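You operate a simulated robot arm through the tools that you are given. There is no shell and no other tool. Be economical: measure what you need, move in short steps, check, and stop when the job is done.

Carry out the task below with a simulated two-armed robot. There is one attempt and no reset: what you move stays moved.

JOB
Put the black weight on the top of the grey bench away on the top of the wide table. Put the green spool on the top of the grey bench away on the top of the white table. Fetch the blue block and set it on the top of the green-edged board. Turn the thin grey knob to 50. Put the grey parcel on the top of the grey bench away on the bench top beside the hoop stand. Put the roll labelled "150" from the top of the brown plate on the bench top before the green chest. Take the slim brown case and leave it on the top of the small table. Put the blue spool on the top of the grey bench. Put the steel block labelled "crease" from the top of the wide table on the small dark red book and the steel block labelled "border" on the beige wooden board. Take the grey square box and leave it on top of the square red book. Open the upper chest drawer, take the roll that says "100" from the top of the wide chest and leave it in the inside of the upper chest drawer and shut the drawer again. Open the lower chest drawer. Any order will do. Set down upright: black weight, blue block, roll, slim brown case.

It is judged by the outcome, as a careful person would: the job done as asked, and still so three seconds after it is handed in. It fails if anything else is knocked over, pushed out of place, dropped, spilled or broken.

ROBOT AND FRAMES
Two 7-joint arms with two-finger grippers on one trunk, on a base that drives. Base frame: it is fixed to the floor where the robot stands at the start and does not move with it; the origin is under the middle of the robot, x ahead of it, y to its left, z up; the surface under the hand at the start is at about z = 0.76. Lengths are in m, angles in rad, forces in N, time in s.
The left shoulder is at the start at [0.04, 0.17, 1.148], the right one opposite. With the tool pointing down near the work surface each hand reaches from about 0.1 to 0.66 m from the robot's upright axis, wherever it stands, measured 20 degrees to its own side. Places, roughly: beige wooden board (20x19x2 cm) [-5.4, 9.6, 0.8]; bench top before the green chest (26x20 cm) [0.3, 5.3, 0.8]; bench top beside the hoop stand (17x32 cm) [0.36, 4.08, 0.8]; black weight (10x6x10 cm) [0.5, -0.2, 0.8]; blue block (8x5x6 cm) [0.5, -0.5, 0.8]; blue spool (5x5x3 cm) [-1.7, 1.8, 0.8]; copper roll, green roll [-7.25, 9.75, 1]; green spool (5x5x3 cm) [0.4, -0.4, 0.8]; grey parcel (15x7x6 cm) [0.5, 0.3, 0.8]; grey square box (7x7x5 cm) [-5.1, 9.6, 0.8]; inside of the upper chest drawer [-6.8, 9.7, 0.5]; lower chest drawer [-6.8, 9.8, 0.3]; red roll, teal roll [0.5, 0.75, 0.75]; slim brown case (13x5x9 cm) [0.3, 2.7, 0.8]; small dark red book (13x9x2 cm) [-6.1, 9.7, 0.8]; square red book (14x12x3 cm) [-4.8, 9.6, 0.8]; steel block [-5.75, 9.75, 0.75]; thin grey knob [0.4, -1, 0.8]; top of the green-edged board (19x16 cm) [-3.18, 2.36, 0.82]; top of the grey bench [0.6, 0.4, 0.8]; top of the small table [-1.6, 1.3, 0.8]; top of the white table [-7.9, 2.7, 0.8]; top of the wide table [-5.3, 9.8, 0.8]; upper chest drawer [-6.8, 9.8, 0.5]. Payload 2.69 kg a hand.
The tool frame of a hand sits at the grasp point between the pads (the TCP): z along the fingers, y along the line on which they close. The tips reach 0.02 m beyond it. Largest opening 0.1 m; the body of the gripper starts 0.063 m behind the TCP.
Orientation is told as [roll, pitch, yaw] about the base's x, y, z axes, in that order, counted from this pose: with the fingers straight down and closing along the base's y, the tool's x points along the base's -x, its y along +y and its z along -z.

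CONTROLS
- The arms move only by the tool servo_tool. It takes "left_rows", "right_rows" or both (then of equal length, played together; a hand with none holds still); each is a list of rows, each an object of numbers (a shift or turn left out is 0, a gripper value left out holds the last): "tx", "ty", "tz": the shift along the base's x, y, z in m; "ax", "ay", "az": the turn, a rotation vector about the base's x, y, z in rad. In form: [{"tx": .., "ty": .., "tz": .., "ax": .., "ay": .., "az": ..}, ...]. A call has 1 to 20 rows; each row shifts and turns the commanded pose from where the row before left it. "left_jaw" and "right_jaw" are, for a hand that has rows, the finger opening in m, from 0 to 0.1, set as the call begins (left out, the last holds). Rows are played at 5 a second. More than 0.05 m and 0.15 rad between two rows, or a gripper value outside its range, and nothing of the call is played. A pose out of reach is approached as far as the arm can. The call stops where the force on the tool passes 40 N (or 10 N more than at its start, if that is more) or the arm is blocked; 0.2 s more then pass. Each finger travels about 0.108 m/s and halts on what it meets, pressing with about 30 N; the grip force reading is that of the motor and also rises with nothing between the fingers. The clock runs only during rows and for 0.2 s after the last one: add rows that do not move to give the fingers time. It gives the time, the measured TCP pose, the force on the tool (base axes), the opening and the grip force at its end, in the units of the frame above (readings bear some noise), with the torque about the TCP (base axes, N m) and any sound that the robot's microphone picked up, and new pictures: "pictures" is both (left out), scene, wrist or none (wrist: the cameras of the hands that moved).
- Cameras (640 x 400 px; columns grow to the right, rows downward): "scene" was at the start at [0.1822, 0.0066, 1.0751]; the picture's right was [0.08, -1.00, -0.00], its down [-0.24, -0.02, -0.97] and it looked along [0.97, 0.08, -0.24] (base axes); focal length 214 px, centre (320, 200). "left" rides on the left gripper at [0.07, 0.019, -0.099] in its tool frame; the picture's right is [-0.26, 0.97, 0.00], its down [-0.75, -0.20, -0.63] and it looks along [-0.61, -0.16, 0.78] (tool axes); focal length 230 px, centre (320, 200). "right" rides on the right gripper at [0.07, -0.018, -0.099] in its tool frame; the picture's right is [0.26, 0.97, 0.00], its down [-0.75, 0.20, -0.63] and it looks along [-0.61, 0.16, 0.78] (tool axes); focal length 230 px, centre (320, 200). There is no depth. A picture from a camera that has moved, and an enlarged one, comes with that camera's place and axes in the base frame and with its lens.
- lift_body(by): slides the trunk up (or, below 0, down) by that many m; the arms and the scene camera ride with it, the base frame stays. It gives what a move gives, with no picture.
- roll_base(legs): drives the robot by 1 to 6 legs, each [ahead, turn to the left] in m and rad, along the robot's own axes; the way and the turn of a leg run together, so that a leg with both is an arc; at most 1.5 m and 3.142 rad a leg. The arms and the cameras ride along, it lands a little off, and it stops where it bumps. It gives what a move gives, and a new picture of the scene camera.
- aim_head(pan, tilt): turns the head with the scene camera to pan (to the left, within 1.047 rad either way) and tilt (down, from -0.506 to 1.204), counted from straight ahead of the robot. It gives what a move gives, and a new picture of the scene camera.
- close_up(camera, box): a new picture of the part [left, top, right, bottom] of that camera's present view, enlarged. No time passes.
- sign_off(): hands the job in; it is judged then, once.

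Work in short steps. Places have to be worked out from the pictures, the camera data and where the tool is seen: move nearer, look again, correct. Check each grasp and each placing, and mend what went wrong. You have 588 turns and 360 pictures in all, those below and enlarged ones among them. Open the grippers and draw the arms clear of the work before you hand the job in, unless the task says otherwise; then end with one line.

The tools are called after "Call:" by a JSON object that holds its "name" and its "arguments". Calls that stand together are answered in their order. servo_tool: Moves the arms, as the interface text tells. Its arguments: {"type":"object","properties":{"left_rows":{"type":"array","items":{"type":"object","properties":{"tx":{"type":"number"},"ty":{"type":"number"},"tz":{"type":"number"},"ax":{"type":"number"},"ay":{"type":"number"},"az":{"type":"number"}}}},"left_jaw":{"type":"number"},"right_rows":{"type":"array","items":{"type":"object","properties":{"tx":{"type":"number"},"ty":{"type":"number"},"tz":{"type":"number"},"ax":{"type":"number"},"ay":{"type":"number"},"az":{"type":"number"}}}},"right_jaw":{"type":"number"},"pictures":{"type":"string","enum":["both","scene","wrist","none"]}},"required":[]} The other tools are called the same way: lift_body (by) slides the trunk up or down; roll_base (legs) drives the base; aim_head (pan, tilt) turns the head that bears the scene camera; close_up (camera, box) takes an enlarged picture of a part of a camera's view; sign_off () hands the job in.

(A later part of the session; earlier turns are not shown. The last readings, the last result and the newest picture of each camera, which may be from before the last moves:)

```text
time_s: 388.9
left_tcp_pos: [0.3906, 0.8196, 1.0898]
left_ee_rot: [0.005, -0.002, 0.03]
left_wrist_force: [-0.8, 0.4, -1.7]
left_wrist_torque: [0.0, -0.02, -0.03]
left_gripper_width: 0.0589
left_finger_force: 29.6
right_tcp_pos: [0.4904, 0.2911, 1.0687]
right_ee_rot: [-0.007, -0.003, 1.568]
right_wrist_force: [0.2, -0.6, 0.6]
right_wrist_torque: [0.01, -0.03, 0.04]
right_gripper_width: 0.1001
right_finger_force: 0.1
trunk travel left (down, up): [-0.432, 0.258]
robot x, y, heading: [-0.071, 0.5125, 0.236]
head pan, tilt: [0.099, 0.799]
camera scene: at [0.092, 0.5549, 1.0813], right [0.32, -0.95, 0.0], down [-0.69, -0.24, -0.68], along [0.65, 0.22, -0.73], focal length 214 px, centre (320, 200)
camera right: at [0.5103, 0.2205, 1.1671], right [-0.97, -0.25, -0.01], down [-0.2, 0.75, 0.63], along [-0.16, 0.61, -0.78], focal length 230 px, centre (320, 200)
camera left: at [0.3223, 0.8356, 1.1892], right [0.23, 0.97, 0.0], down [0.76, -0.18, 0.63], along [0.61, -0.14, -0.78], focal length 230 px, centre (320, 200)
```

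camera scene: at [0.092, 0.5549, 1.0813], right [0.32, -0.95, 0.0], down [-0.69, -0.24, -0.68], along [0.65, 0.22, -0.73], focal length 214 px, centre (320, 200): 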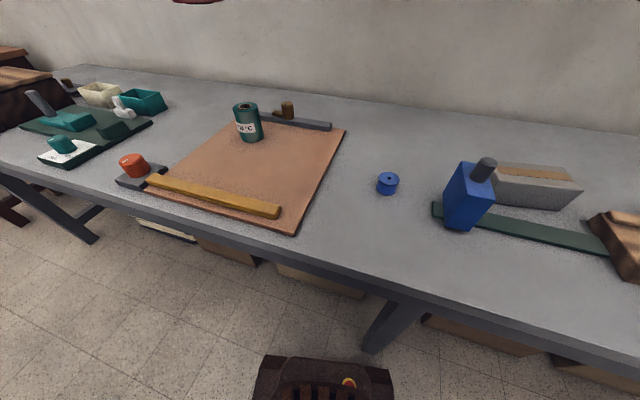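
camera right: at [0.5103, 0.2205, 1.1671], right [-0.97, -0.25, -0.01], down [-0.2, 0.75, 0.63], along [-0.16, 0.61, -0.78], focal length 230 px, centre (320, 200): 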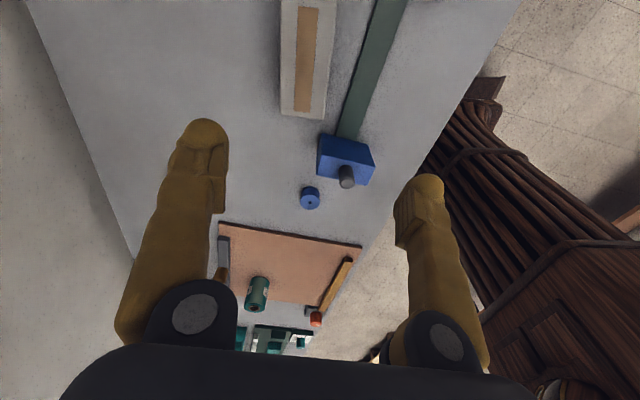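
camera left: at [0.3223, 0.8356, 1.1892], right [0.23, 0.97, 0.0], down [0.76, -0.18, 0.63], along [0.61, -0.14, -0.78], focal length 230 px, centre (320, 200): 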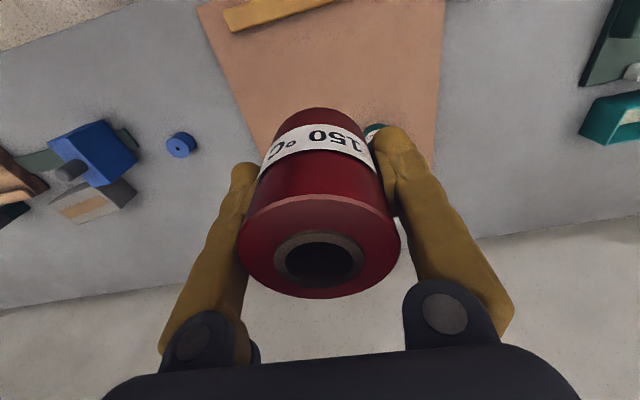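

Call:
{"name": "servo_tool", "arguments": {"right_rows": [{"tx": 0.025, "ty": -0.035}, {"ty": -0.045}, {"ty": -0.04}], "pictures": "wrist"}}

```text
time_s: 389.7
left_tcp_pos: [0.3924, 0.8178, 1.0905]
left_ee_rot: [0.003, -0.001, 0.03]
left_wrist_force: [0.6, -0.6, -1.4]
left_wrist_torque: [0.01, 0.02, 0.04]
left_gripper_width: 0.0586
left_finger_force: 30.1
right_tcp_pos: [0.5183, 0.1695, 1.0652]
right_ee_rot: [-0.005, -0.006, 1.565]
right_wrist_force: [0.3, -0.7, 0.5]
right_wrist_torque: [0.0, -0.01, -0.02]
right_gripper_width: 0.1
right_finger_force: 0.0
trunk travel left (down, up): [-0.432, 0.258]
robot x, y, heading: [-0.0687, 0.5079, 0.233]
head pan, tilt: [0.099, 0.799]
camera right: at [0.537, 0.0999, 1.1638], right [-0.97, -0.25, -0.01], down [-0.2, 0.75, 0.63], along [-0.15, 0.61, -0.77], focal length 230 px, centre (320, 200)
```

right: 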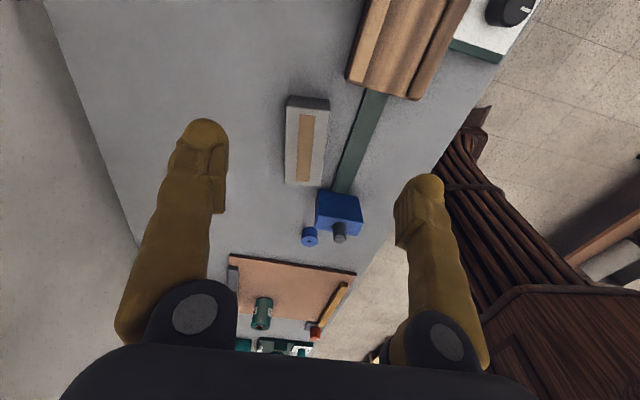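

Parcel centre ≈(0.52, 0.277), turned about 0.15 rad. I move over it, align and descend.

Call:
{"name": "servo_tool", "arguments": {"right_rows": [{"tx": 0.001, "ty": 0.036, "az": 0.08}, {"ty": 0.036, "az": 0.07}, {"ty": 0.035}, {"tz": -0.05}, {"tz": -0.05}, {"tz": -0.05}]}}

```text
time_s: 391.1
left_tcp_pos: [0.3924, 0.8168, 1.0897]
left_ee_rot: [0.004, -0.001, 0.029]
left_wrist_force: [-0.5, 0.6, -1.6]
left_wrist_torque: [0.01, 0.01, 0.04]
left_gripper_width: 0.0586
left_finger_force: 30.0
right_tcp_pos: [0.5182, 0.2766, 0.9188]
right_ee_rot: [-0.006, -0.006, 1.715]
right_wrist_force: [0.3, -0.7, -0.2]
right_wrist_torque: [0.0, 0.04, 0.03]
right_gripper_width: 0.0999
right_finger_force: 0.1
trunk travel left (down, up): [-0.432, 0.258]
robot x, y, heading: [-0.0705, 0.507, 0.23]
head pan, tilt: [0.099, 0.799]
camera scene: at [0.0929, 0.5545, 1.0811], right [0.32, -0.95, 0.0], down [-0.69, -0.24, -0.68], along [0.65, 0.22, -0.73], focal length 214 px, centre (320, 200)
camera right: at [0.5466, 0.2096, 1.0161], right [-0.92, -0.39, -0.01], down [-0.31, 0.71, 0.63], along [-0.24, 0.58, -0.77], focal length 230 px, centre (320, 200)
```

scene: 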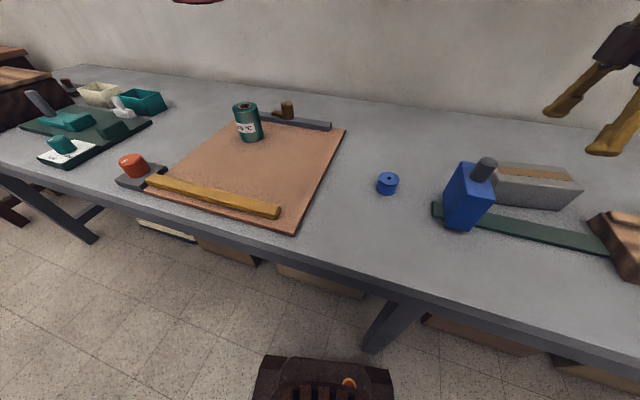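
right: 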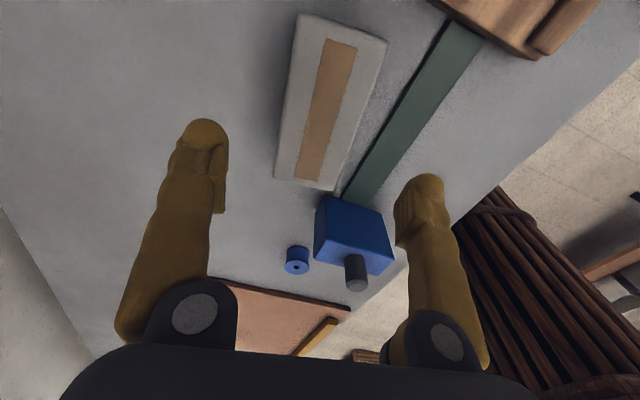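

Call:
{"name": "servo_tool", "arguments": {"right_rows": [{"tz": -0.04}, {"tz": -0.04}, {"tz": -0.042}], "pictures": "wrist"}}

Call:
{"name": "servo_tool", "arguments": {"right_rows": [{}, {}, {}], "right_jaw": 0.0, "pictures": "none"}}

```text
time_s: 391.9
left_tcp_pos: [0.3928, 0.8188, 1.089]
left_ee_rot: [0.004, 0.001, 0.03]
left_wrist_force: [0.3, 0.8, -1.1]
left_wrist_torque: [0.02, 0.01, -0.01]
left_gripper_width: 0.0587
left_finger_force: 30.1
right_tcp_pos: [0.5198, 0.2763, 0.7934]
right_ee_rot: [-0.008, -0.005, 1.715]
right_wrist_force: [0.1, 0.6, -0.2]
right_wrist_torque: [-0.02, 0.01, -0.02]
right_gripper_width: 0.0999
right_finger_force: 0.1
trunk travel left (down, up): [-0.432, 0.258]
robot x, y, heading: [-0.0716, 0.5063, 0.234]
head pan, tilt: [0.099, 0.799]
camera right: at [0.5482, 0.2095, 0.8923], right [-0.92, -0.39, -0.01], down [-0.31, 0.71, 0.63], along [-0.24, 0.58, -0.77], focal length 230 px, centre (320, 200)
```

right: 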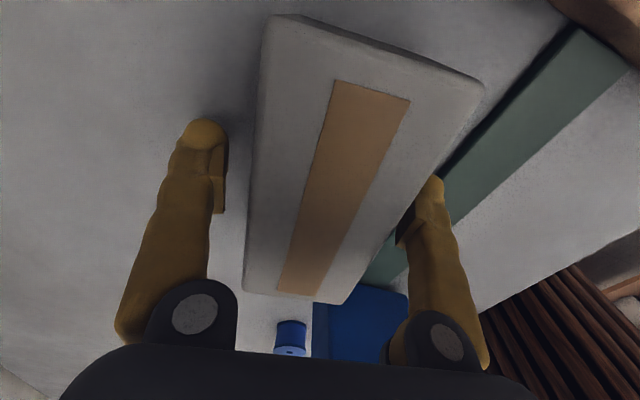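

```text
time_s: 392.7
left_tcp_pos: [0.3905, 0.8179, 1.0905]
left_ee_rot: [0.004, -0.001, 0.03]
left_wrist_force: [-0.1, 0.0, -2.2]
left_wrist_torque: [0.03, 0.01, 0.0]
left_gripper_width: 0.0585
left_finger_force: 30.2
right_tcp_pos: [0.518, 0.2753, 0.7964]
right_ee_rot: [-0.006, -0.005, 1.713]
right_wrist_force: [-2.2, 0.2, 1.0]
right_wrist_torque: [0.06, -0.14, 0.05]
right_gripper_width: 0.0726
right_finger_force: 30.2
trunk travel left (down, up): [-0.432, 0.258]
robot x, y, heading: [-0.0724, 0.508, 0.232]
head pan, tilt: [0.099, 0.799]
```

Call:
{"name": "servo_tool", "arguments": {"right_rows": [{"tz": 0.03}, {"tz": 0.05}, {"tz": 0.05}, {"tz": 0.05}, {"tz": 0.05}, {"tz": 0.05}]}}

```text
time_s: 394.1
left_tcp_pos: [0.3911, 0.8197, 1.09]
left_ee_rot: [0.004, -0.003, 0.032]
left_wrist_force: [-1.1, -0.2, -1.8]
left_wrist_torque: [-0.01, -0.03, -0.01]
left_gripper_width: 0.0588
left_finger_force: 30.8
right_tcp_pos: [0.5147, 0.2774, 1.0787]
right_ee_rot: [-0.006, -0.004, 1.715]
right_wrist_force: [-1.1, -0.2, -3.8]
right_wrist_torque: [0.01, 0.0, 0.01]
right_gripper_width: 0.0725
right_finger_force: 30.4
trunk travel left (down, up): [-0.432, 0.258]
robot x, y, heading: [-0.0723, 0.5079, 0.23]
head pan, tilt: [0.099, 0.799]
camera scene: at [0.0914, 0.5551, 1.0814], right [0.32, -0.95, 0.0], down [-0.69, -0.24, -0.69], along [0.65, 0.22, -0.73], focal length 214 px, centre (320, 200)
camera right: at [0.5437, 0.2107, 1.1771], right [-0.92, -0.39, -0.01], down [-0.31, 0.71, 0.63], along [-0.24, 0.58, -0.78], focal length 230 px, centre (320, 200)
```

scene: 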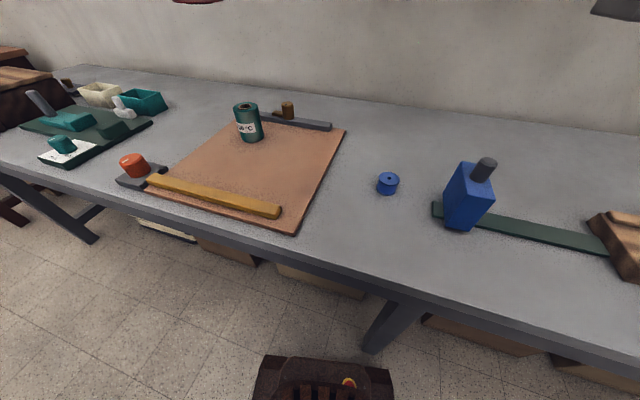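
right: 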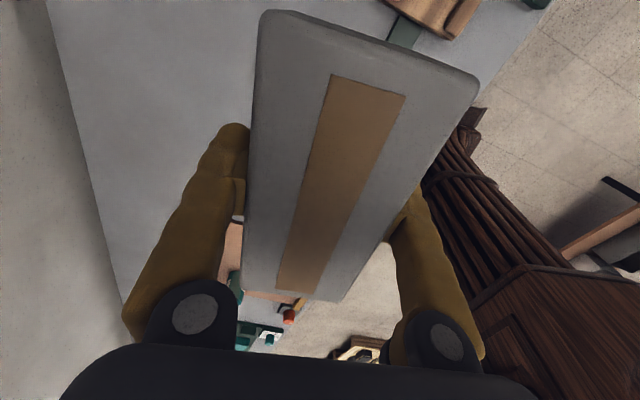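

Both held. I raise the trunk, back off and drive north along the benches.

Call:
{"name": "lift_body", "arguments": {"by": 0.15}}

Call:
{"name": "roll_base", "arguments": {"legs": [[-0.4, 0], [0, 1.34], [1.3, 0], [1.2, 0]]}}

```text
time_s: 395.9
left_tcp_pos: [0.392, 0.8191, 1.2394]
left_ee_rot: [0.004, -0.001, 0.029]
left_wrist_force: [-0.6, 0.6, -0.9]
left_wrist_torque: [-0.01, -0.03, -0.01]
left_gripper_width: 0.059
left_finger_force: 29.7
right_tcp_pos: [0.5162, 0.2768, 1.2271]
right_ee_rot: [-0.006, -0.006, 1.716]
right_wrist_force: [-0.1, 0.1, -4.6]
right_wrist_torque: [0.05, -0.01, 0.0]
right_gripper_width: 0.0728
right_finger_force: 29.4
trunk travel left (down, up): [-0.582, 0.108]
robot x, y, heading: [-0.0714, 0.5135, 0.233]
head pan, tilt: [0.099, 0.799]
```

```text
time_s: 402.4
left_tcp_pos: [-0.6632, 0.9085, 1.2562]
left_ee_rot: [0.013, -0.035, 1.39]
left_wrist_force: [-0.2, -0.6, -1.0]
left_wrist_torque: [0.08, 0.01, 0.02]
left_gripper_width: 0.0588
left_finger_force: 30.6
right_tcp_pos: [-0.1084, 0.9159, 1.2427]
right_ee_rot: [-0.037, -0.013, 3.078]
right_wrist_force: [0.5, -0.1, -4.3]
right_wrist_torque: [0.05, -0.02, 0.03]
right_gripper_width: 0.0726
right_finger_force: 30.5
trunk travel left (down, up): [-0.582, 0.108]
robot x, y, heading: [-0.4451, 0.4321, 1.607]
head pan, tilt: [0.099, 0.799]
stopped in leg 3: the robot was blocked; the commanded pose is now the measured one
camera scene: at [-0.4608, 0.6013, 1.2314], right [0.99, 0.14, 0.0], down [0.1, -0.72, -0.68], along [-0.09, 0.68, -0.73], focal length 214 px, centre (320, 200)
```

scene: 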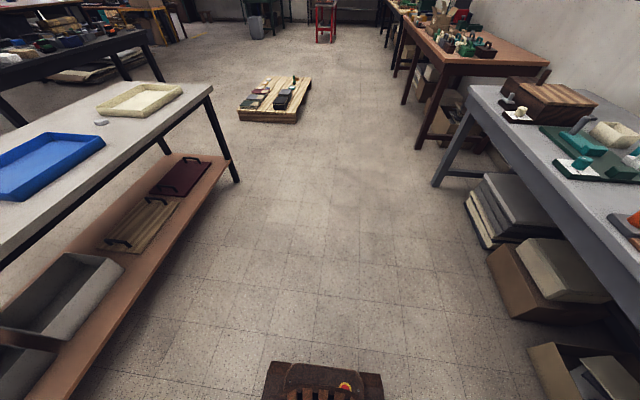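

Call:
{"name": "roll_base", "arguments": {"legs": [[1.3, -0.03], [1.25, 0], [0.95, 0]]}}

```text
time_s: 419.4
left_tcp_pos: [-0.8275, 4.416, 1.2549]
left_ee_rot: [0.01, -0.033, 1.406]
left_wrist_force: [0.7, -0.6, -1.2]
left_wrist_torque: [-0.03, 0.02, 0.0]
left_gripper_width: 0.0585
left_finger_force: 30.2
right_tcp_pos: [-0.273, 4.4325, 1.2417]
right_ee_rot: [-0.035, -0.011, 3.089]
right_wrist_force: [-0.2, -0.9, -4.9]
right_wrist_torque: [-0.02, -0.01, 0.02]
right_gripper_width: 0.0723
right_finger_force: 29.8
trunk travel left (down, up): [-0.582, 0.108]
robot x, y, heading: [-0.606, 3.9404, 1.62]
head pan, tilt: [0.099, 0.799]
camera scene: at [-0.6204, 4.1105, 1.2312], right [0.99, 0.15, 0.0], down [0.11, -0.72, -0.68], along [-0.1, 0.68, -0.73], focal length 214 px, centre (320, 200)
```

scene: 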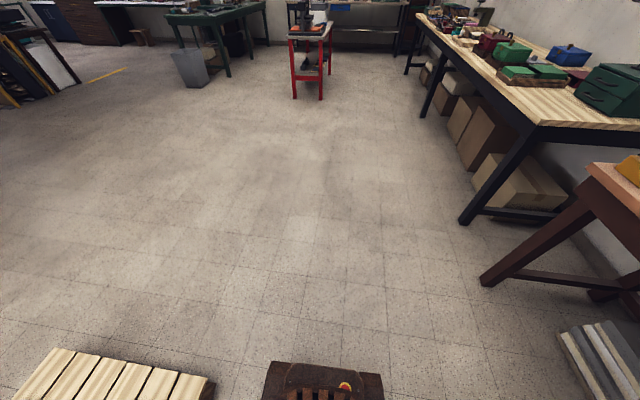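

I turn to face the bench beside the hoop stand.

Call:
{"name": "roll_base", "arguments": {"legs": [[0, -1.62]]}}

Call:
{"name": "aim_head", "arguments": {"pan": 0.0, "tilt": 0.6}}

```text
time_s: 423.9
left_tcp_pos: [-0.1323, 4.1278, 1.2636]
left_ee_rot: [0.014, -0.05, -0.24]
left_wrist_force: [-0.7, 0.2, -0.9]
left_wrist_torque: [0.01, -0.01, 0.01]
left_gripper_width: 0.0586
left_finger_force: 29.8
right_tcp_pos: [-0.1574, 3.5722, 1.2484]
right_ee_rot: [-0.053, -0.014, 1.446]
right_wrist_force: [0.1, 0.2, -4.8]
right_wrist_torque: [0.0, 0.01, 0.0]
right_gripper_width: 0.0726
right_finger_force: 29.7
trunk travel left (down, up): [-0.582, 0.108]
robot x, y, heading: [-0.6038, 3.9516, -0.028]
head pan, tilt: [0.099, 0.799]
camera scene: at [-0.4314, 3.9544, 1.2312], right [0.08, -1.0, 0.0], down [-0.73, -0.05, -0.68], along [0.68, 0.05, -0.73], focal length 214 px, centre (320, 200)
```

scene: 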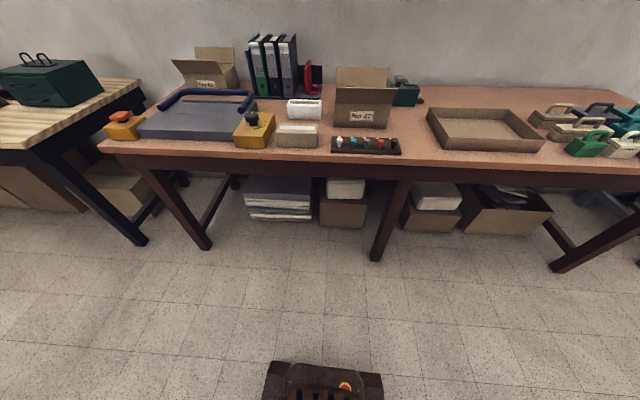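

```text
time_s: 424.6
left_tcp_pos: [-0.155, 4.1271, 1.2726]
left_ee_rot: [0.019, -0.067, -0.24]
left_wrist_force: [0.1, -0.1, -2.3]
left_wrist_torque: [0.04, -0.05, -0.02]
left_gripper_width: 0.0586
left_finger_force: 29.9
right_tcp_pos: [-0.1795, 3.5727, 1.2575]
right_ee_rot: [-0.069, -0.02, 1.446]
right_wrist_force: [-0.5, 0.0, -4.2]
right_wrist_torque: [0.01, -0.06, -0.02]
right_gripper_width: 0.0724
right_finger_force: 30.0
trunk travel left (down, up): [-0.582, 0.108]
robot x, y, heading: [-0.6051, 3.9521, -0.024]
head pan, tilt: [0.0, 0.6]
camera scene: at [-0.4256, 3.9453, 1.2483], right [-0.02, -1.0, 0.0], down [-0.58, 0.01, -0.82], along [0.82, -0.02, -0.58], focal length 214 px, centre (320, 200)
```

scene: 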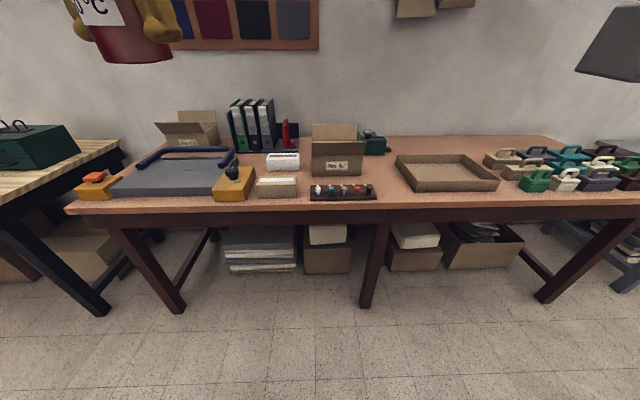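

Call:
{"name": "close_up", "arguments": {"camera": "scene", "box": [60, 90, 400, 220]}}

Call:
{"name": "close_up", "arguments": {"camera": "scene", "box": [380, 120, 640, 220]}}

```text
1.88 times, centred on (230, 155) of scene
camera zoom: at [-0.4256, 3.9453, 1.2483], right [-0.02, -1.0, 0.0], down [-0.58, 0.01, -0.82], along [0.82, -0.02, -0.58], focal length 404 px, centre (489, 285)
```

zoom: 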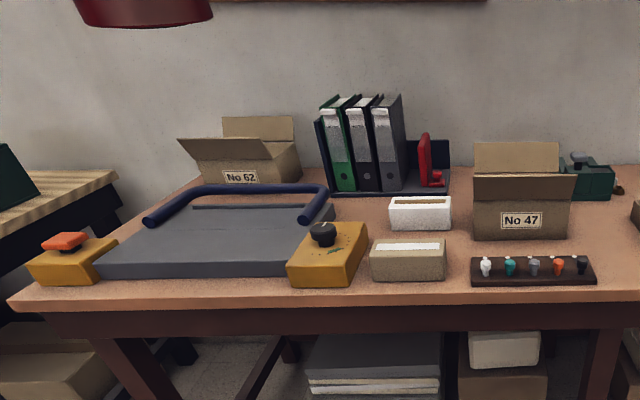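

```text
2.46 times, centred on (510, 170) of scene
camera zoom: at [-0.4256, 3.9453, 1.2483], right [-0.02, -1.0, 0.0], down [-0.58, 0.01, -0.82], along [0.82, -0.02, -0.58], focal length 528 px, centre (-148, 274)
```

zoom: 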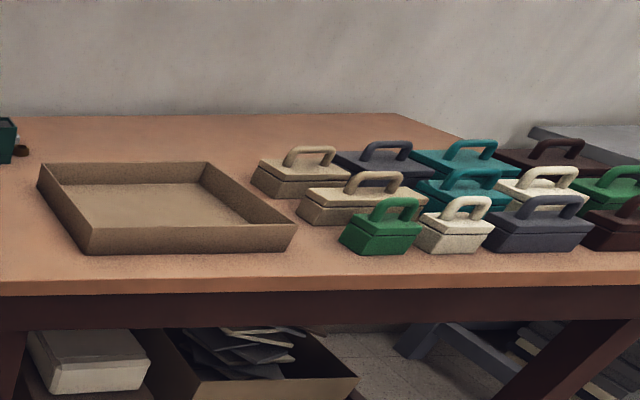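

The zone "beside the hoop stand" is the strip holding the white and cream boxes; the gap between them (x≈0.35–0.51, y≈4.02–4.18) fits the parcel at (0.435, 4.10). I shift the robot left and nearer.

Call:
{"name": "roll_base", "arguments": {"legs": [[0, 0.55], [0.5, 0], [0, -0.53], [0.06, 0]]}}

Call:
{"name": "lift_body", "arguments": {"by": -0.15}}

Call:
{"name": "aim_head", "arguments": {"pan": -0.15, "tilt": 0.75}}

```text
time_s: 431.3
left_tcp_pos: [0.3324, 4.3967, 1.2743]
left_ee_rot: [0.02, -0.072, -0.211]
left_wrist_force: [0.3, -0.5, -0.5]
left_wrist_torque: [-0.02, 0.03, 0.0]
left_gripper_width: 0.059
left_finger_force: 29.8
right_tcp_pos: [0.3243, 3.8418, 1.2607]
right_ee_rot: [-0.078, -0.018, 1.476]
right_wrist_force: [-0.6, -0.4, -2.4]
right_wrist_torque: [0.01, -0.01, -0.04]
right_gripper_width: 0.0723
right_finger_force: 30.2
trunk travel left (down, up): [-0.582, 0.108]
robot x, y, heading: [-0.1048, 4.2092, 0.011]
head pan, tilt: [0.0, 0.6]
camera scene: at [0.059, 4.2087, 1.2503], right [0.01, -1.0, 0.0], down [-0.57, -0.01, -0.82], along [0.82, 0.01, -0.57], focal length 214 px, centre (320, 200)
```

scene: 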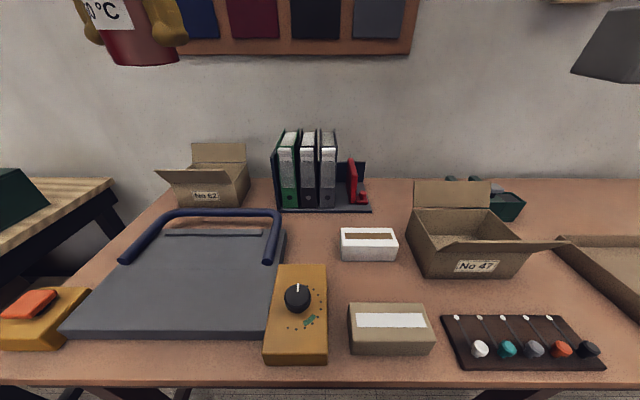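

```text
time_s: 433.0
left_tcp_pos: [0.3277, 4.3966, 1.126]
left_ee_rot: [0.022, -0.072, -0.21]
left_wrist_force: [0.4, -0.6, -1.9]
left_wrist_torque: [-0.01, 0.0, -0.01]
left_gripper_width: 0.0587
left_finger_force: 29.7
right_tcp_pos: [0.3224, 3.8429, 1.1107]
right_ee_rot: [-0.078, -0.019, 1.477]
right_wrist_force: [0.7, 1.0, -3.8]
right_wrist_torque: [-0.01, -0.02, -0.01]
right_gripper_width: 0.0727
right_finger_force: 29.7
trunk travel left (down, up): [-0.432, 0.258]
robot x, y, heading: [-0.1055, 4.2085, 0.016]
head pan, tilt: [0.0, 0.6]
```

```text
time_s: 433.7
left_tcp_pos: [0.3286, 4.3973, 1.1255]
left_ee_rot: [0.02, -0.075, -0.211]
left_wrist_force: [-1.1, 0.0, -2.2]
left_wrist_torque: [-0.02, 0.02, 0.02]
left_gripper_width: 0.0586
left_finger_force: 30.2
right_tcp_pos: [0.3203, 3.8418, 1.1114]
right_ee_rot: [-0.078, -0.02, 1.476]
right_wrist_force: [-0.4, -0.9, -4.0]
right_wrist_torque: [-0.03, 0.03, 0.03]
right_gripper_width: 0.0726
right_finger_force: 29.4
trunk travel left (down, up): [-0.432, 0.258]
robot x, y, heading: [-0.106, 4.2048, 0.013]
head pan, tilt: [-0.15, 0.75]
camera scene: at [0.0664, 4.1958, 1.0853], right [-0.14, -0.99, 0.0], down [-0.69, 0.1, -0.72], along [0.71, -0.1, -0.69], focal length 214 px, centre (320, 200)
```

scene: 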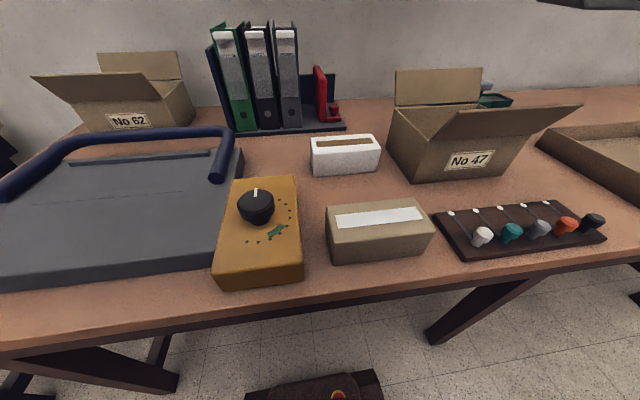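

Gap measured: x 0.326–0.489, y 3.985–4.155. I bring the parcel over (0.408, 4.07) and lower part-way.

Call:
{"name": "servo_tool", "arguments": {"right_rows": [{"tx": 0.02, "ty": 0.04, "ay": 0.078, "ax": -0.02}, {"tx": 0.02, "ty": 0.04, "az": 0.09}, {"tx": 0.02, "ty": 0.04}, {"tx": 0.02, "ty": 0.04}, {"tx": 0.008, "ty": 0.04}, {"ty": 0.028}, {"tz": -0.05}, {"tz": -0.05}, {"tz": -0.05}, {"tz": -0.03}]}}

```text
time_s: 435.9
left_tcp_pos: [0.3281, 4.3962, 1.124]
left_ee_rot: [0.021, -0.073, -0.212]
left_wrist_force: [-1.6, -0.3, -2.0]
left_wrist_torque: [-0.02, 0.01, -0.01]
left_gripper_width: 0.0587
left_finger_force: 30.0
right_tcp_pos: [0.4084, 4.0686, 0.932]
right_ee_rot: [-0.004, 0.009, 1.564]
right_wrist_force: [0.3, 0.6, -4.1]
right_wrist_torque: [-0.02, -0.01, -0.01]
right_gripper_width: 0.0725
right_finger_force: 29.5
trunk travel left (down, up): [-0.432, 0.258]
robot x, y, heading: [-0.1053, 4.2112, 0.008]
head pan, tilt: [-0.15, 0.75]
camera scene: at [0.0666, 4.196, 1.0852], right [-0.14, -0.99, 0.0], down [-0.69, 0.1, -0.72], along [0.71, -0.1, -0.69], focal length 214 px, centre (320, 200)
camera right: at [0.4277, 3.9998, 1.0305], right [-0.97, -0.25, 0.0], down [-0.2, 0.76, 0.62], along [-0.16, 0.6, -0.78], focal length 230 px, centre (320, 200)
```

scene: 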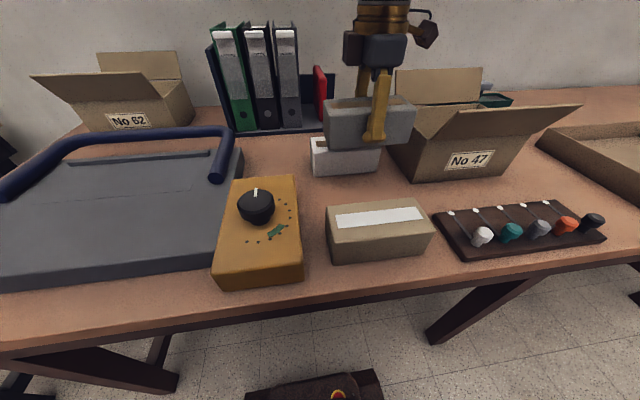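
right: 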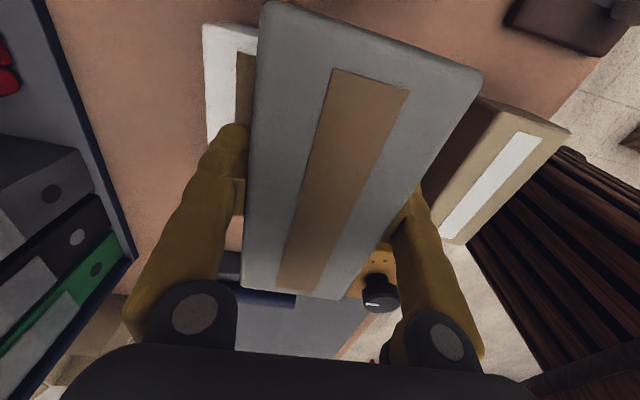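

Call:
{"name": "servo_tool", "arguments": {"right_rows": [{"tx": -0.008, "tz": -0.03}, {"tz": -0.04}, {"tz": -0.03}, {"tz": -0.01}], "pictures": "scene"}}

```text
time_s: 436.4
left_tcp_pos: [0.3067, 4.3966, 1.1331]
left_ee_rot: [0.024, -0.094, -0.212]
left_wrist_force: [-0.9, -0.4, -1.4]
left_wrist_torque: [0.03, -0.07, 0.0]
left_gripper_width: 0.0587
left_finger_force: 29.8
right_tcp_pos: [0.3878, 4.0678, 0.9008]
right_ee_rot: [-0.031, 0.009, 1.563]
right_wrist_force: [-0.5, 0.0, -3.7]
right_wrist_torque: [-0.01, -0.07, 0.0]
right_gripper_width: 0.0725
right_finger_force: 30.0
trunk travel left (down, up): [-0.432, 0.258]
robot x, y, heading: [-0.1025, 4.2076, 0.008]
head pan, tilt: [-0.15, 0.75]
stopped in row 2 (right hand): the force on the tool passed its limit at 79 N (the readings are from after the stop); the commanded pose is now the measured one
camera scene: at [0.063, 4.196, 1.0857], right [-0.14, -0.99, 0.0], down [-0.69, 0.1, -0.72], along [0.71, -0.1, -0.69], focal length 214 px, centre (320, 200)
```

scene: 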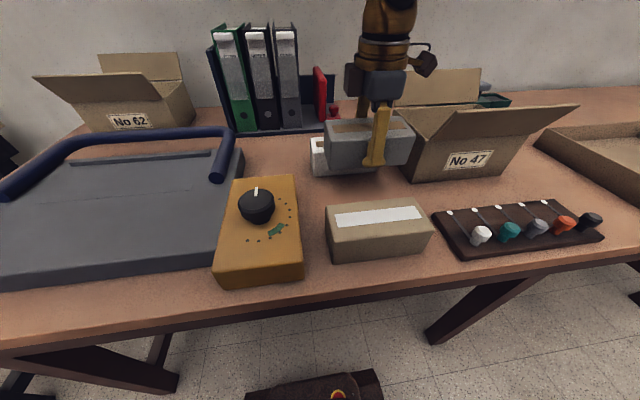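

The bench is higher (~0.80) than assumed, so the white box front is really at x≈0.44 and the parcel touched it. I rise, shift to x=0.367, y=4.085, and check.

Call:
{"name": "servo_tool", "arguments": {"right_rows": [{"tz": 0.04, "ay": 0.03}, {"tx": -0.02, "ty": 0.008}, {"ty": 0.009}]}}

```text
time_s: 437.2
left_tcp_pos: [0.3105, 4.3978, 1.1304]
left_ee_rot: [0.023, -0.088, -0.211]
left_wrist_force: [1.0, 0.0, -1.4]
left_wrist_torque: [-0.03, -0.05, 0.0]
left_gripper_width: 0.0588
left_finger_force: 30.3
right_tcp_pos: [0.3711, 4.0858, 0.9374]
right_ee_rot: [0.003, 0.009, 1.562]
right_wrist_force: [-0.9, 0.4, -2.9]
right_wrist_torque: [-0.02, 0.02, -0.03]
right_gripper_width: 0.0728
right_finger_force: 29.4
trunk travel left (down, up): [-0.432, 0.258]
robot x, y, heading: [-0.1036, 4.2064, 0.003]
head pan, tilt: [-0.15, 0.75]
camera scene: at [0.0663, 4.196, 1.0852], right [-0.14, -0.99, 0.0], down [-0.69, 0.1, -0.72], along [0.71, -0.1, -0.69], focal length 214 px, centre (320, 200)
camera right: at [0.3902, 4.0167, 1.0371], right [-0.97, -0.25, 0.01], down [-0.19, 0.76, 0.62], along [-0.16, 0.6, -0.78], focal length 230 px, centre (320, 200)
```

scene: 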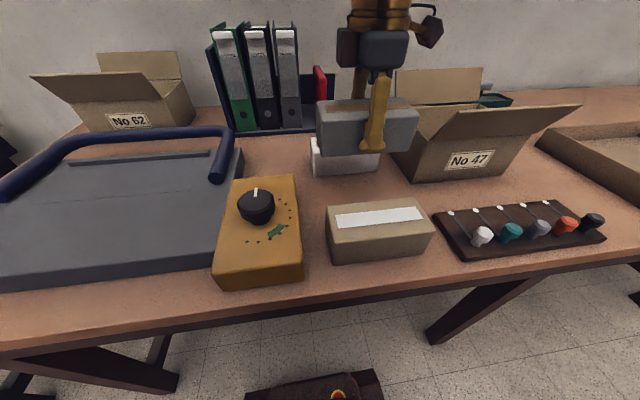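
right: 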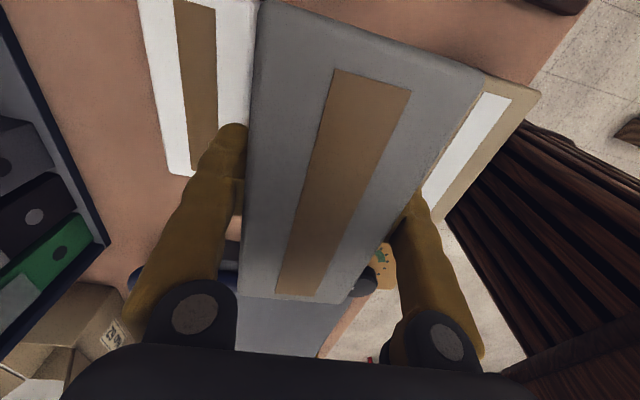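

Call:
{"name": "servo_tool", "arguments": {"right_rows": [{"tx": -0.014, "tz": -0.02}, {"tz": -0.03}, {"tz": -0.03}], "pictures": "none"}}

Call:
{"name": "servo_tool", "arguments": {"right_rows": [{"tz": -0.006}, {"tz": -0.006}], "pictures": "scene"}}

```text
time_s: 438.1
left_tcp_pos: [0.3109, 4.3957, 1.1308]
left_ee_rot: [0.024, -0.089, -0.211]
left_wrist_force: [-0.1, -0.4, -0.7]
left_wrist_torque: [0.03, -0.03, 0.02]
left_gripper_width: 0.0585
left_finger_force: 29.7
right_tcp_pos: [0.3576, 4.0812, 0.8594]
right_ee_rot: [0.003, 0.01, 1.564]
right_wrist_force: [0.5, -0.5, -4.3]
right_wrist_torque: [-0.01, -0.03, 0.02]
right_gripper_width: 0.0726
right_finger_force: 30.2
trunk travel left (down, up): [-0.432, 0.258]
robot x, y, heading: [-0.1054, 4.2067, 0.015]
head pan, tilt: [-0.15, 0.75]
```

```text
time_s: 438.6
left_tcp_pos: [0.3112, 4.3962, 1.1333]
left_ee_rot: [0.024, -0.089, -0.21]
left_wrist_force: [0.9, -0.7, -1.5]
left_wrist_torque: [0.0, 0.0, 0.02]
left_gripper_width: 0.0585
left_finger_force: 29.7
right_tcp_pos: [0.357, 4.0831, 0.8465]
right_ee_rot: [0.003, 0.01, 1.562]
right_wrist_force: [0.7, -0.1, -4.4]
right_wrist_torque: [0.01, -0.02, -0.01]
right_gripper_width: 0.0728
right_finger_force: 29.2
trunk travel left (down, up): [-0.432, 0.258]
robot x, y, heading: [-0.1035, 4.2084, 0.006]
head pan, tilt: [-0.15, 0.75]
camera scene: at [0.0663, 4.1959, 1.0852], right [-0.14, -0.99, 0.0], down [-0.69, 0.1, -0.72], along [0.71, -0.1, -0.69], focal length 214 px, centre (320, 200)
```

scene: 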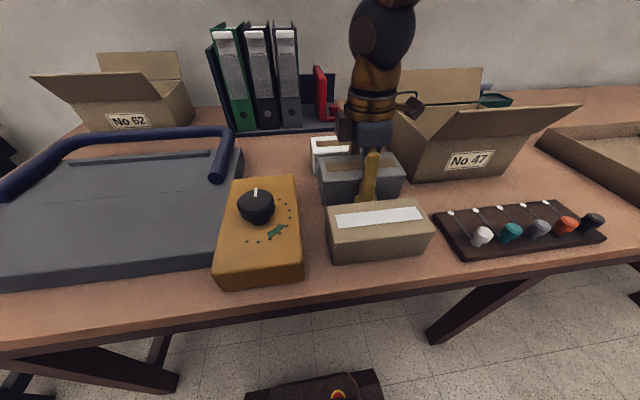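

Call:
{"name": "servo_tool", "arguments": {"right_rows": [{"tz": -0.006}, {"tz": -0.005}], "pictures": "none"}}

Call:
{"name": "servo_tool", "arguments": {"right_rows": [{"tz": -0.005}, {"tz": -0.004}], "pictures": "none"}}

Call:
{"name": "close_up", "arguments": {"camera": "scene", "box": [280, 100, 460, 280]}}

```text
time_s: 439.2
left_tcp_pos: [0.3099, 4.3978, 1.1317]
left_ee_rot: [0.025, -0.09, -0.211]
left_wrist_force: [0.6, -0.4, -2.1]
left_wrist_torque: [0.01, -0.01, 0.0]
left_gripper_width: 0.0587
left_finger_force: 30.4
right_tcp_pos: [0.3576, 4.0844, 0.8359]
right_ee_rot: [0.004, 0.009, 1.563]
right_wrist_force: [-0.3, 0.3, -4.6]
right_wrist_torque: [0.02, 0.01, -0.01]
right_gripper_width: 0.0728
right_finger_force: 30.2
trunk travel left (down, up): [-0.432, 0.258]
robot x, y, heading: [-0.1068, 4.2077, 0.015]
head pan, tilt: [-0.15, 0.75]
```

```text
time_s: 439.9
left_tcp_pos: [0.289, 4.3974, 1.1395]
left_ee_rot: [0.029, -0.107, -0.211]
left_wrist_force: [-1.4, 0.2, -2.3]
left_wrist_torque: [0.03, -0.05, 0.01]
left_gripper_width: 0.0589
left_finger_force: 30.5
right_tcp_pos: [0.3448, 4.0841, 0.8385]
right_ee_rot: [-0.018, 0.01, 1.562]
right_wrist_force: [-2.0, 0.3, -3.6]
right_wrist_torque: [0.01, -0.06, 0.01]
right_gripper_width: 0.0722
right_finger_force: 29.9
trunk travel left (down, up): [-0.432, 0.258]
robot x, y, heading: [-0.1049, 4.2064, 0.012]
head pan, tilt: [-0.15, 0.75]
stopped in row 2 (right hand): the force on the tool passed its limit at 44 N (the readings are from after the stop); the commanded pose is now the measured one
```

```text
2.22 times, centred on (370, 190) of scene
camera zoom: at [0.0635, 4.1961, 1.0855], right [-0.14, -0.99, 0.0], down [-0.69, 0.1, -0.72], along [0.71, -0.1, -0.69], focal length 477 px, centre (209, 222)
```

zoom: 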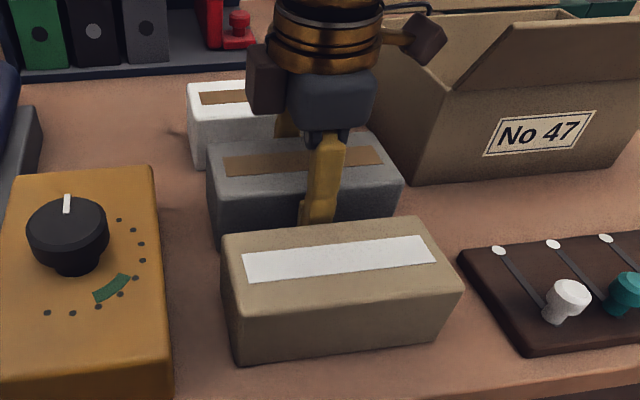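

Touched the bench, then the arm recoiled a little. I lower again gently.

Call:
{"name": "servo_tool", "arguments": {"right_rows": [{"tx": 0.006, "tz": -0.002, "ay": 0.018}, {"tz": -0.003}, {"tz": -0.002}], "pictures": "none"}}

```text
time_s: 440.7
left_tcp_pos: [0.2924, 4.3967, 1.1392]
left_ee_rot: [0.027, -0.105, -0.211]
left_wrist_force: [0.8, 0.1, -1.8]
left_wrist_torque: [-0.02, 0.01, 0.04]
left_gripper_width: 0.0585
left_finger_force: 29.3
right_tcp_pos: [0.3544, 4.0836, 0.8307]
right_ee_rot: [-0.005, 0.008, 1.561]
right_wrist_force: [-1.7, -0.2, 2.9]
right_wrist_torque: [0.58, -0.25, 0.07]
right_gripper_width: 0.0726
right_finger_force: 29.9
trunk travel left (down, up): [-0.432, 0.258]
robot x, y, heading: [-0.1039, 4.2069, 0.008]
head pan, tilt: [-0.15, 0.75]
```

Call:
{"name": "servo_tool", "arguments": {"right_rows": [{"tz": -0.002}, {}], "pictures": "none"}}

Call:
{"name": "servo_tool", "arguments": {"right_rows": [{}, {}, {"tz": 0.02}, {"tz": 0.03}, {"tz": 0.05}, {"tz": 0.05}, {"tz": 0.05}, {"tz": 0.05}], "right_jaw": 0.085}}

```text
time_s: 441.3
left_tcp_pos: [0.2917, 4.3975, 1.1378]
left_ee_rot: [0.028, -0.107, -0.212]
left_wrist_force: [-0.1, 0.5, -1.0]
left_wrist_torque: [-0.01, 0.03, 0.01]
left_gripper_width: 0.0585
left_finger_force: 29.8
right_tcp_pos: [0.3557, 4.0841, 0.8312]
right_ee_rot: [-0.007, 0.009, 1.559]
right_wrist_force: [-1.4, -0.8, 28.2]
right_wrist_torque: [0.41, 0.06, 0.17]
right_gripper_width: 0.0728
right_finger_force: 29.9
trunk travel left (down, up): [-0.432, 0.258]
robot x, y, heading: [-0.1066, 4.2027, 0.006]
head pan, tilt: [-0.15, 0.75]
```

```text
time_s: 443.1
left_tcp_pos: [0.2926, 4.396, 1.1393]
left_ee_rot: [0.028, -0.106, -0.212]
left_wrist_force: [-0.8, 0.1, -0.5]
left_wrist_torque: [0.03, 0.03, 0.01]
left_gripper_width: 0.0585
left_finger_force: 29.6
right_tcp_pos: [0.3541, 4.0822, 1.0804]
right_ee_rot: [-0.001, 0.009, 1.562]
right_wrist_force: [-0.9, 0.4, -0.3]
right_wrist_torque: [0.0, -0.04, -0.01]
right_gripper_width: 0.0852
right_finger_force: 0.0
trunk travel left (down, up): [-0.432, 0.258]
robot x, y, heading: [-0.103, 4.2085, 0.016]
head pan, tilt: [-0.15, 0.75]
camera scene: at [0.0654, 4.1958, 1.0854], right [-0.14, -0.99, 0.0], down [-0.69, 0.1, -0.72], along [0.71, -0.1, -0.69], focal length 214 px, centre (320, 200)
camera right: at [0.3722, 4.0141, 1.179], right [-0.97, -0.25, 0.0], down [-0.19, 0.76, 0.62], along [-0.16, 0.6, -0.78], focal length 230 px, centre (320, 200)
```

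scene: 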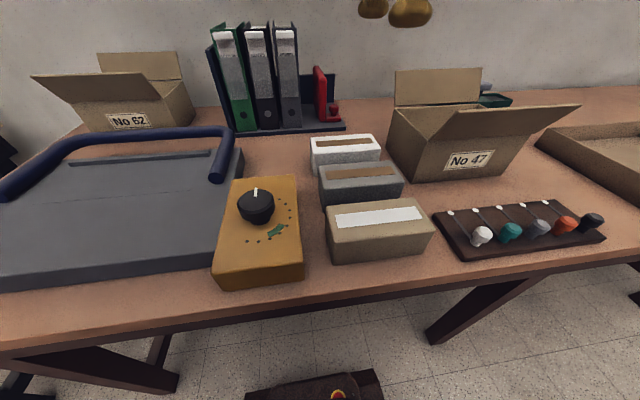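
right: 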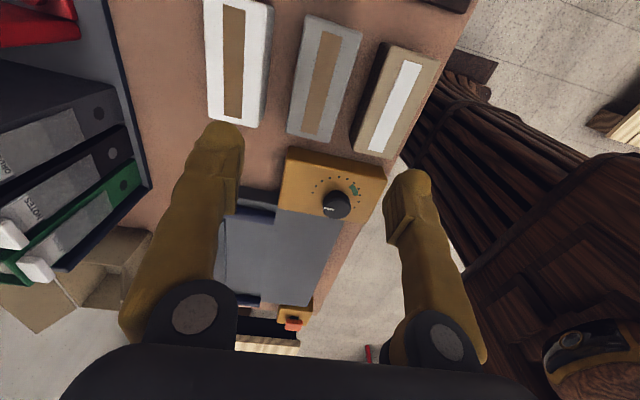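

Parcel neatly placed. I return the right hand to a travel pose, extend the left a bit, and drive on to the green chest at y≈5.15.

Call:
{"name": "servo_tool", "arguments": {"right_rows": [{"az": -0.14, "tz": 0.03}, {"az": -0.14, "tz": 0.03}, {"az": -0.14, "ty": -0.02}, {"az": -0.14, "ty": -0.02}, {"az": -0.14, "ty": -0.02}, {"az": -0.14, "ty": -0.02}, {"az": -0.14}, {"az": -0.14}, {"az": -0.14}, {"az": -0.14}, {"az": -0.14}], "left_rows": [{"tx": 0.03, "tz": 0.02, "ay": 0.05}, {"tx": 0.03, "tz": 0.02, "ay": 0.05}, {"tx": 0.03}, {"tx": 0.03}, {}, {}, {}, {}, {}, {}, {}], "right_jaw": 0.1, "pictures": "none"}}

Call:
{"name": "roll_base", "arguments": {"legs": [[-0.35, 0], [0, 1.56], [0.95, 0], [0, -1.57]]}}

```text
time_s: 445.5
left_tcp_pos: [0.4143, 4.3977, 1.1789]
left_ee_rot: [0.008, -0.008, -0.209]
left_wrist_force: [-0.3, 0.5, -2.1]
left_wrist_torque: [-0.03, -0.01, 0.0]
left_gripper_width: 0.0586
left_finger_force: 30.3
right_tcp_pos: [0.354, 4.0057, 1.1382]
right_ee_rot: [-0.004, 0.009, 0.021]
right_wrist_force: [0.5, -0.1, -0.2]
right_wrist_torque: [0.02, 0.0, 0.01]
right_gripper_width: 0.0997
right_finger_force: 0.0
trunk travel left (down, up): [-0.432, 0.258]
robot x, y, heading: [-0.1039, 4.2078, 0.009]
head pan, tilt: [-0.15, 0.75]
```

```text
time_s: 460.2
left_tcp_pos: [0.0438, 5.3365, 1.1788]
left_ee_rot: [0.007, -0.005, -0.206]
left_wrist_force: [-0.2, 0.1, -1.7]
left_wrist_torque: [-0.01, 0.02, -0.02]
left_gripper_width: 0.0586
left_finger_force: 30.0
right_tcp_pos: [-0.0163, 4.9445, 1.1374]
right_ee_rot: [-0.003, 0.01, 0.025]
right_wrist_force: [0.6, -1.5, 0.0]
right_wrist_torque: [0.03, -0.02, -0.03]
right_gripper_width: 0.0999
right_finger_force: 0.0
trunk travel left (down, up): [-0.432, 0.258]
robot x, y, heading: [-0.4744, 5.1578, 0.015]
head pan, tilt: [-0.15, 0.75]
camera scene: at [-0.3037, 5.1459, 1.0853], right [-0.14, -0.99, 0.0], down [-0.69, 0.09, -0.72], along [0.71, -0.1, -0.69], focal length 214 px, centre (320, 200)
```

scene: 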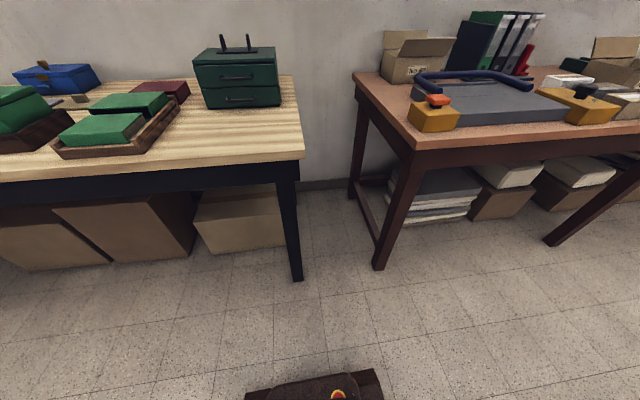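

The zone in front of the green chest is empty around (0.30, 5.30). I roll 0.3 m forward and take the roll over it.

Call:
{"name": "roll_base", "arguments": {"legs": [[0.3, 0]]}}

Call:
{"name": "servo_tool", "arguments": {"left_rows": [{"tx": -0.02, "ty": -0.02, "tz": -0.04}, {"tx": -0.01, "ty": -0.01, "tz": -0.045}, {"tz": -0.05}, {"tz": -0.05}]}}

```text
time_s: 462.2
left_tcp_pos: [0.3231, 5.3409, 1.1871]
left_ee_rot: [0.011, -0.022, -0.208]
left_wrist_force: [-0.7, -0.8, -1.9]
left_wrist_torque: [0.0, 0.02, -0.03]
left_gripper_width: 0.0589
left_finger_force: 29.6
right_tcp_pos: [0.2652, 4.9477, 1.1448]
right_ee_rot: [-0.001, -0.003, 0.024]
right_wrist_force: [-0.3, 0.6, -0.6]
right_wrist_torque: [-0.02, 0.01, 0.02]
right_gripper_width: 0.0999
right_finger_force: 0.0
trunk travel left (down, up): [-0.432, 0.258]
robot x, y, heading: [-0.1811, 5.1631, 0.007]
head pan, tilt: [-0.15, 0.75]
camera scene: at [-0.0054, 5.1497, 1.0851], right [-0.14, -0.99, 0.0], down [-0.69, 0.09, -0.72], along [0.71, -0.1, -0.7], focal length 214 px, centre (320, 200)
```

scene: 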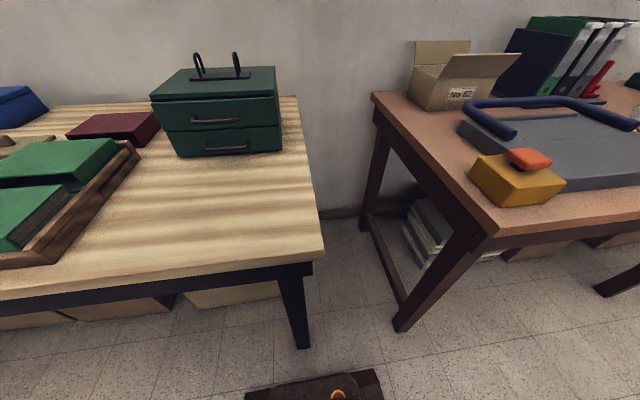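

```text
time_s: 463.2
left_tcp_pos: [0.276, 5.3137, 1.0102]
left_ee_rot: [0.014, -0.036, -0.209]
left_wrist_force: [0.1, -0.5, -1.5]
left_wrist_torque: [0.01, 0.06, -0.01]
left_gripper_width: 0.0586
left_finger_force: 30.1
right_tcp_pos: [0.2484, 4.9472, 1.151]
right_ee_rot: [-0.004, -0.019, 0.024]
right_wrist_force: [0.2, 0.8, -0.5]
right_wrist_torque: [-0.01, 0.04, -0.03]
right_gripper_width: 0.1001
right_finger_force: 0.1
trunk travel left (down, up): [-0.432, 0.258]
robot x, y, heading: [-0.1785, 5.1606, 0.009]
head pan, tilt: [-0.15, 0.75]
camera scene: at [-0.0042, 5.1498, 1.0849], right [-0.14, -0.99, 0.0], down [-0.69, 0.09, -0.72], along [0.71, -0.1, -0.7], focal length 214 px, centre (320, 200)
camera left: at [0.2102, 5.3464, 1.1072], right [0.45, 0.89, 0.02], down [0.67, -0.35, 0.65], along [0.59, -0.28, -0.76], focal length 230 px, centre (320, 200)
```

scene: 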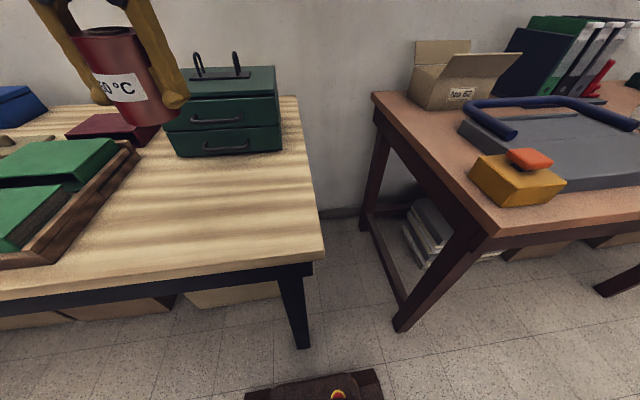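
left: 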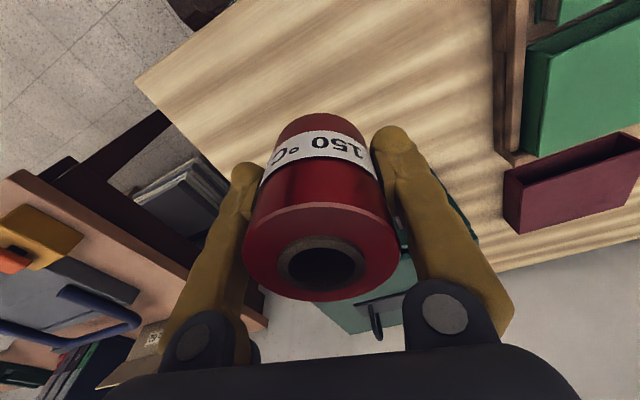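

Call:
{"name": "servo_tool", "arguments": {"left_rows": [{"tx": 0.03, "ay": 0.036, "ax": -0.006, "tz": -0.03}, {"tz": -0.05}, {"tz": -0.05}], "pictures": "scene"}}

Call:
{"name": "close_up", "arguments": {"camera": "scene", "box": [100, 80, 320, 280]}}

```text
time_s: 464.0
left_tcp_pos: [0.3069, 5.3112, 0.8805]
left_ee_rot: [0.001, -0.005, -0.207]
left_wrist_force: [0.1, -0.2, -1.8]
left_wrist_torque: [-0.03, 0.0, 0.0]
left_gripper_width: 0.0586
left_finger_force: 30.1
right_tcp_pos: [0.2483, 4.9477, 1.1504]
right_ee_rot: [-0.002, -0.02, 0.024]
right_wrist_force: [0.6, 0.2, -0.1]
right_wrist_torque: [0.0, 0.04, 0.0]
right_gripper_width: 0.1003
right_finger_force: 0.1
trunk travel left (down, up): [-0.432, 0.258]
robot x, y, heading: [-0.1763, 5.1612, 0.013]
head pan, tilt: [-0.15, 0.75]
camera scene: at [-0.0046, 5.1498, 1.0849], right [-0.14, -0.99, 0.0], down [-0.69, 0.09, -0.72], along [0.71, -0.1, -0.7], focal length 214 px, centre (320, 200)
```

scene: 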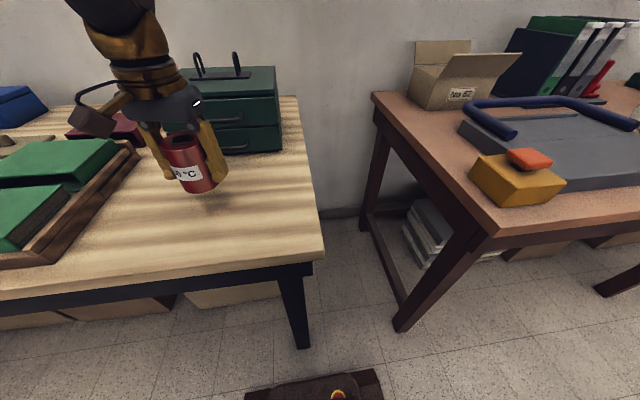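

```text
2.00 times, centred on (210, 180) of scene
camera zoom: at [-0.0046, 5.1498, 1.0849], right [-0.14, -0.99, 0.0], down [-0.69, 0.09, -0.72], along [0.71, -0.1, -0.7], focal length 429 px, centre (540, 240)
```

zoom: 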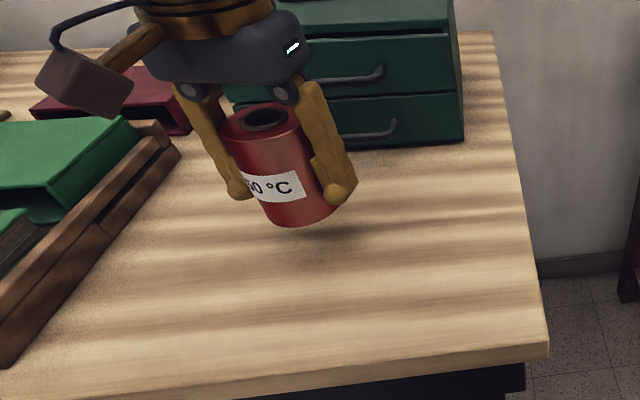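

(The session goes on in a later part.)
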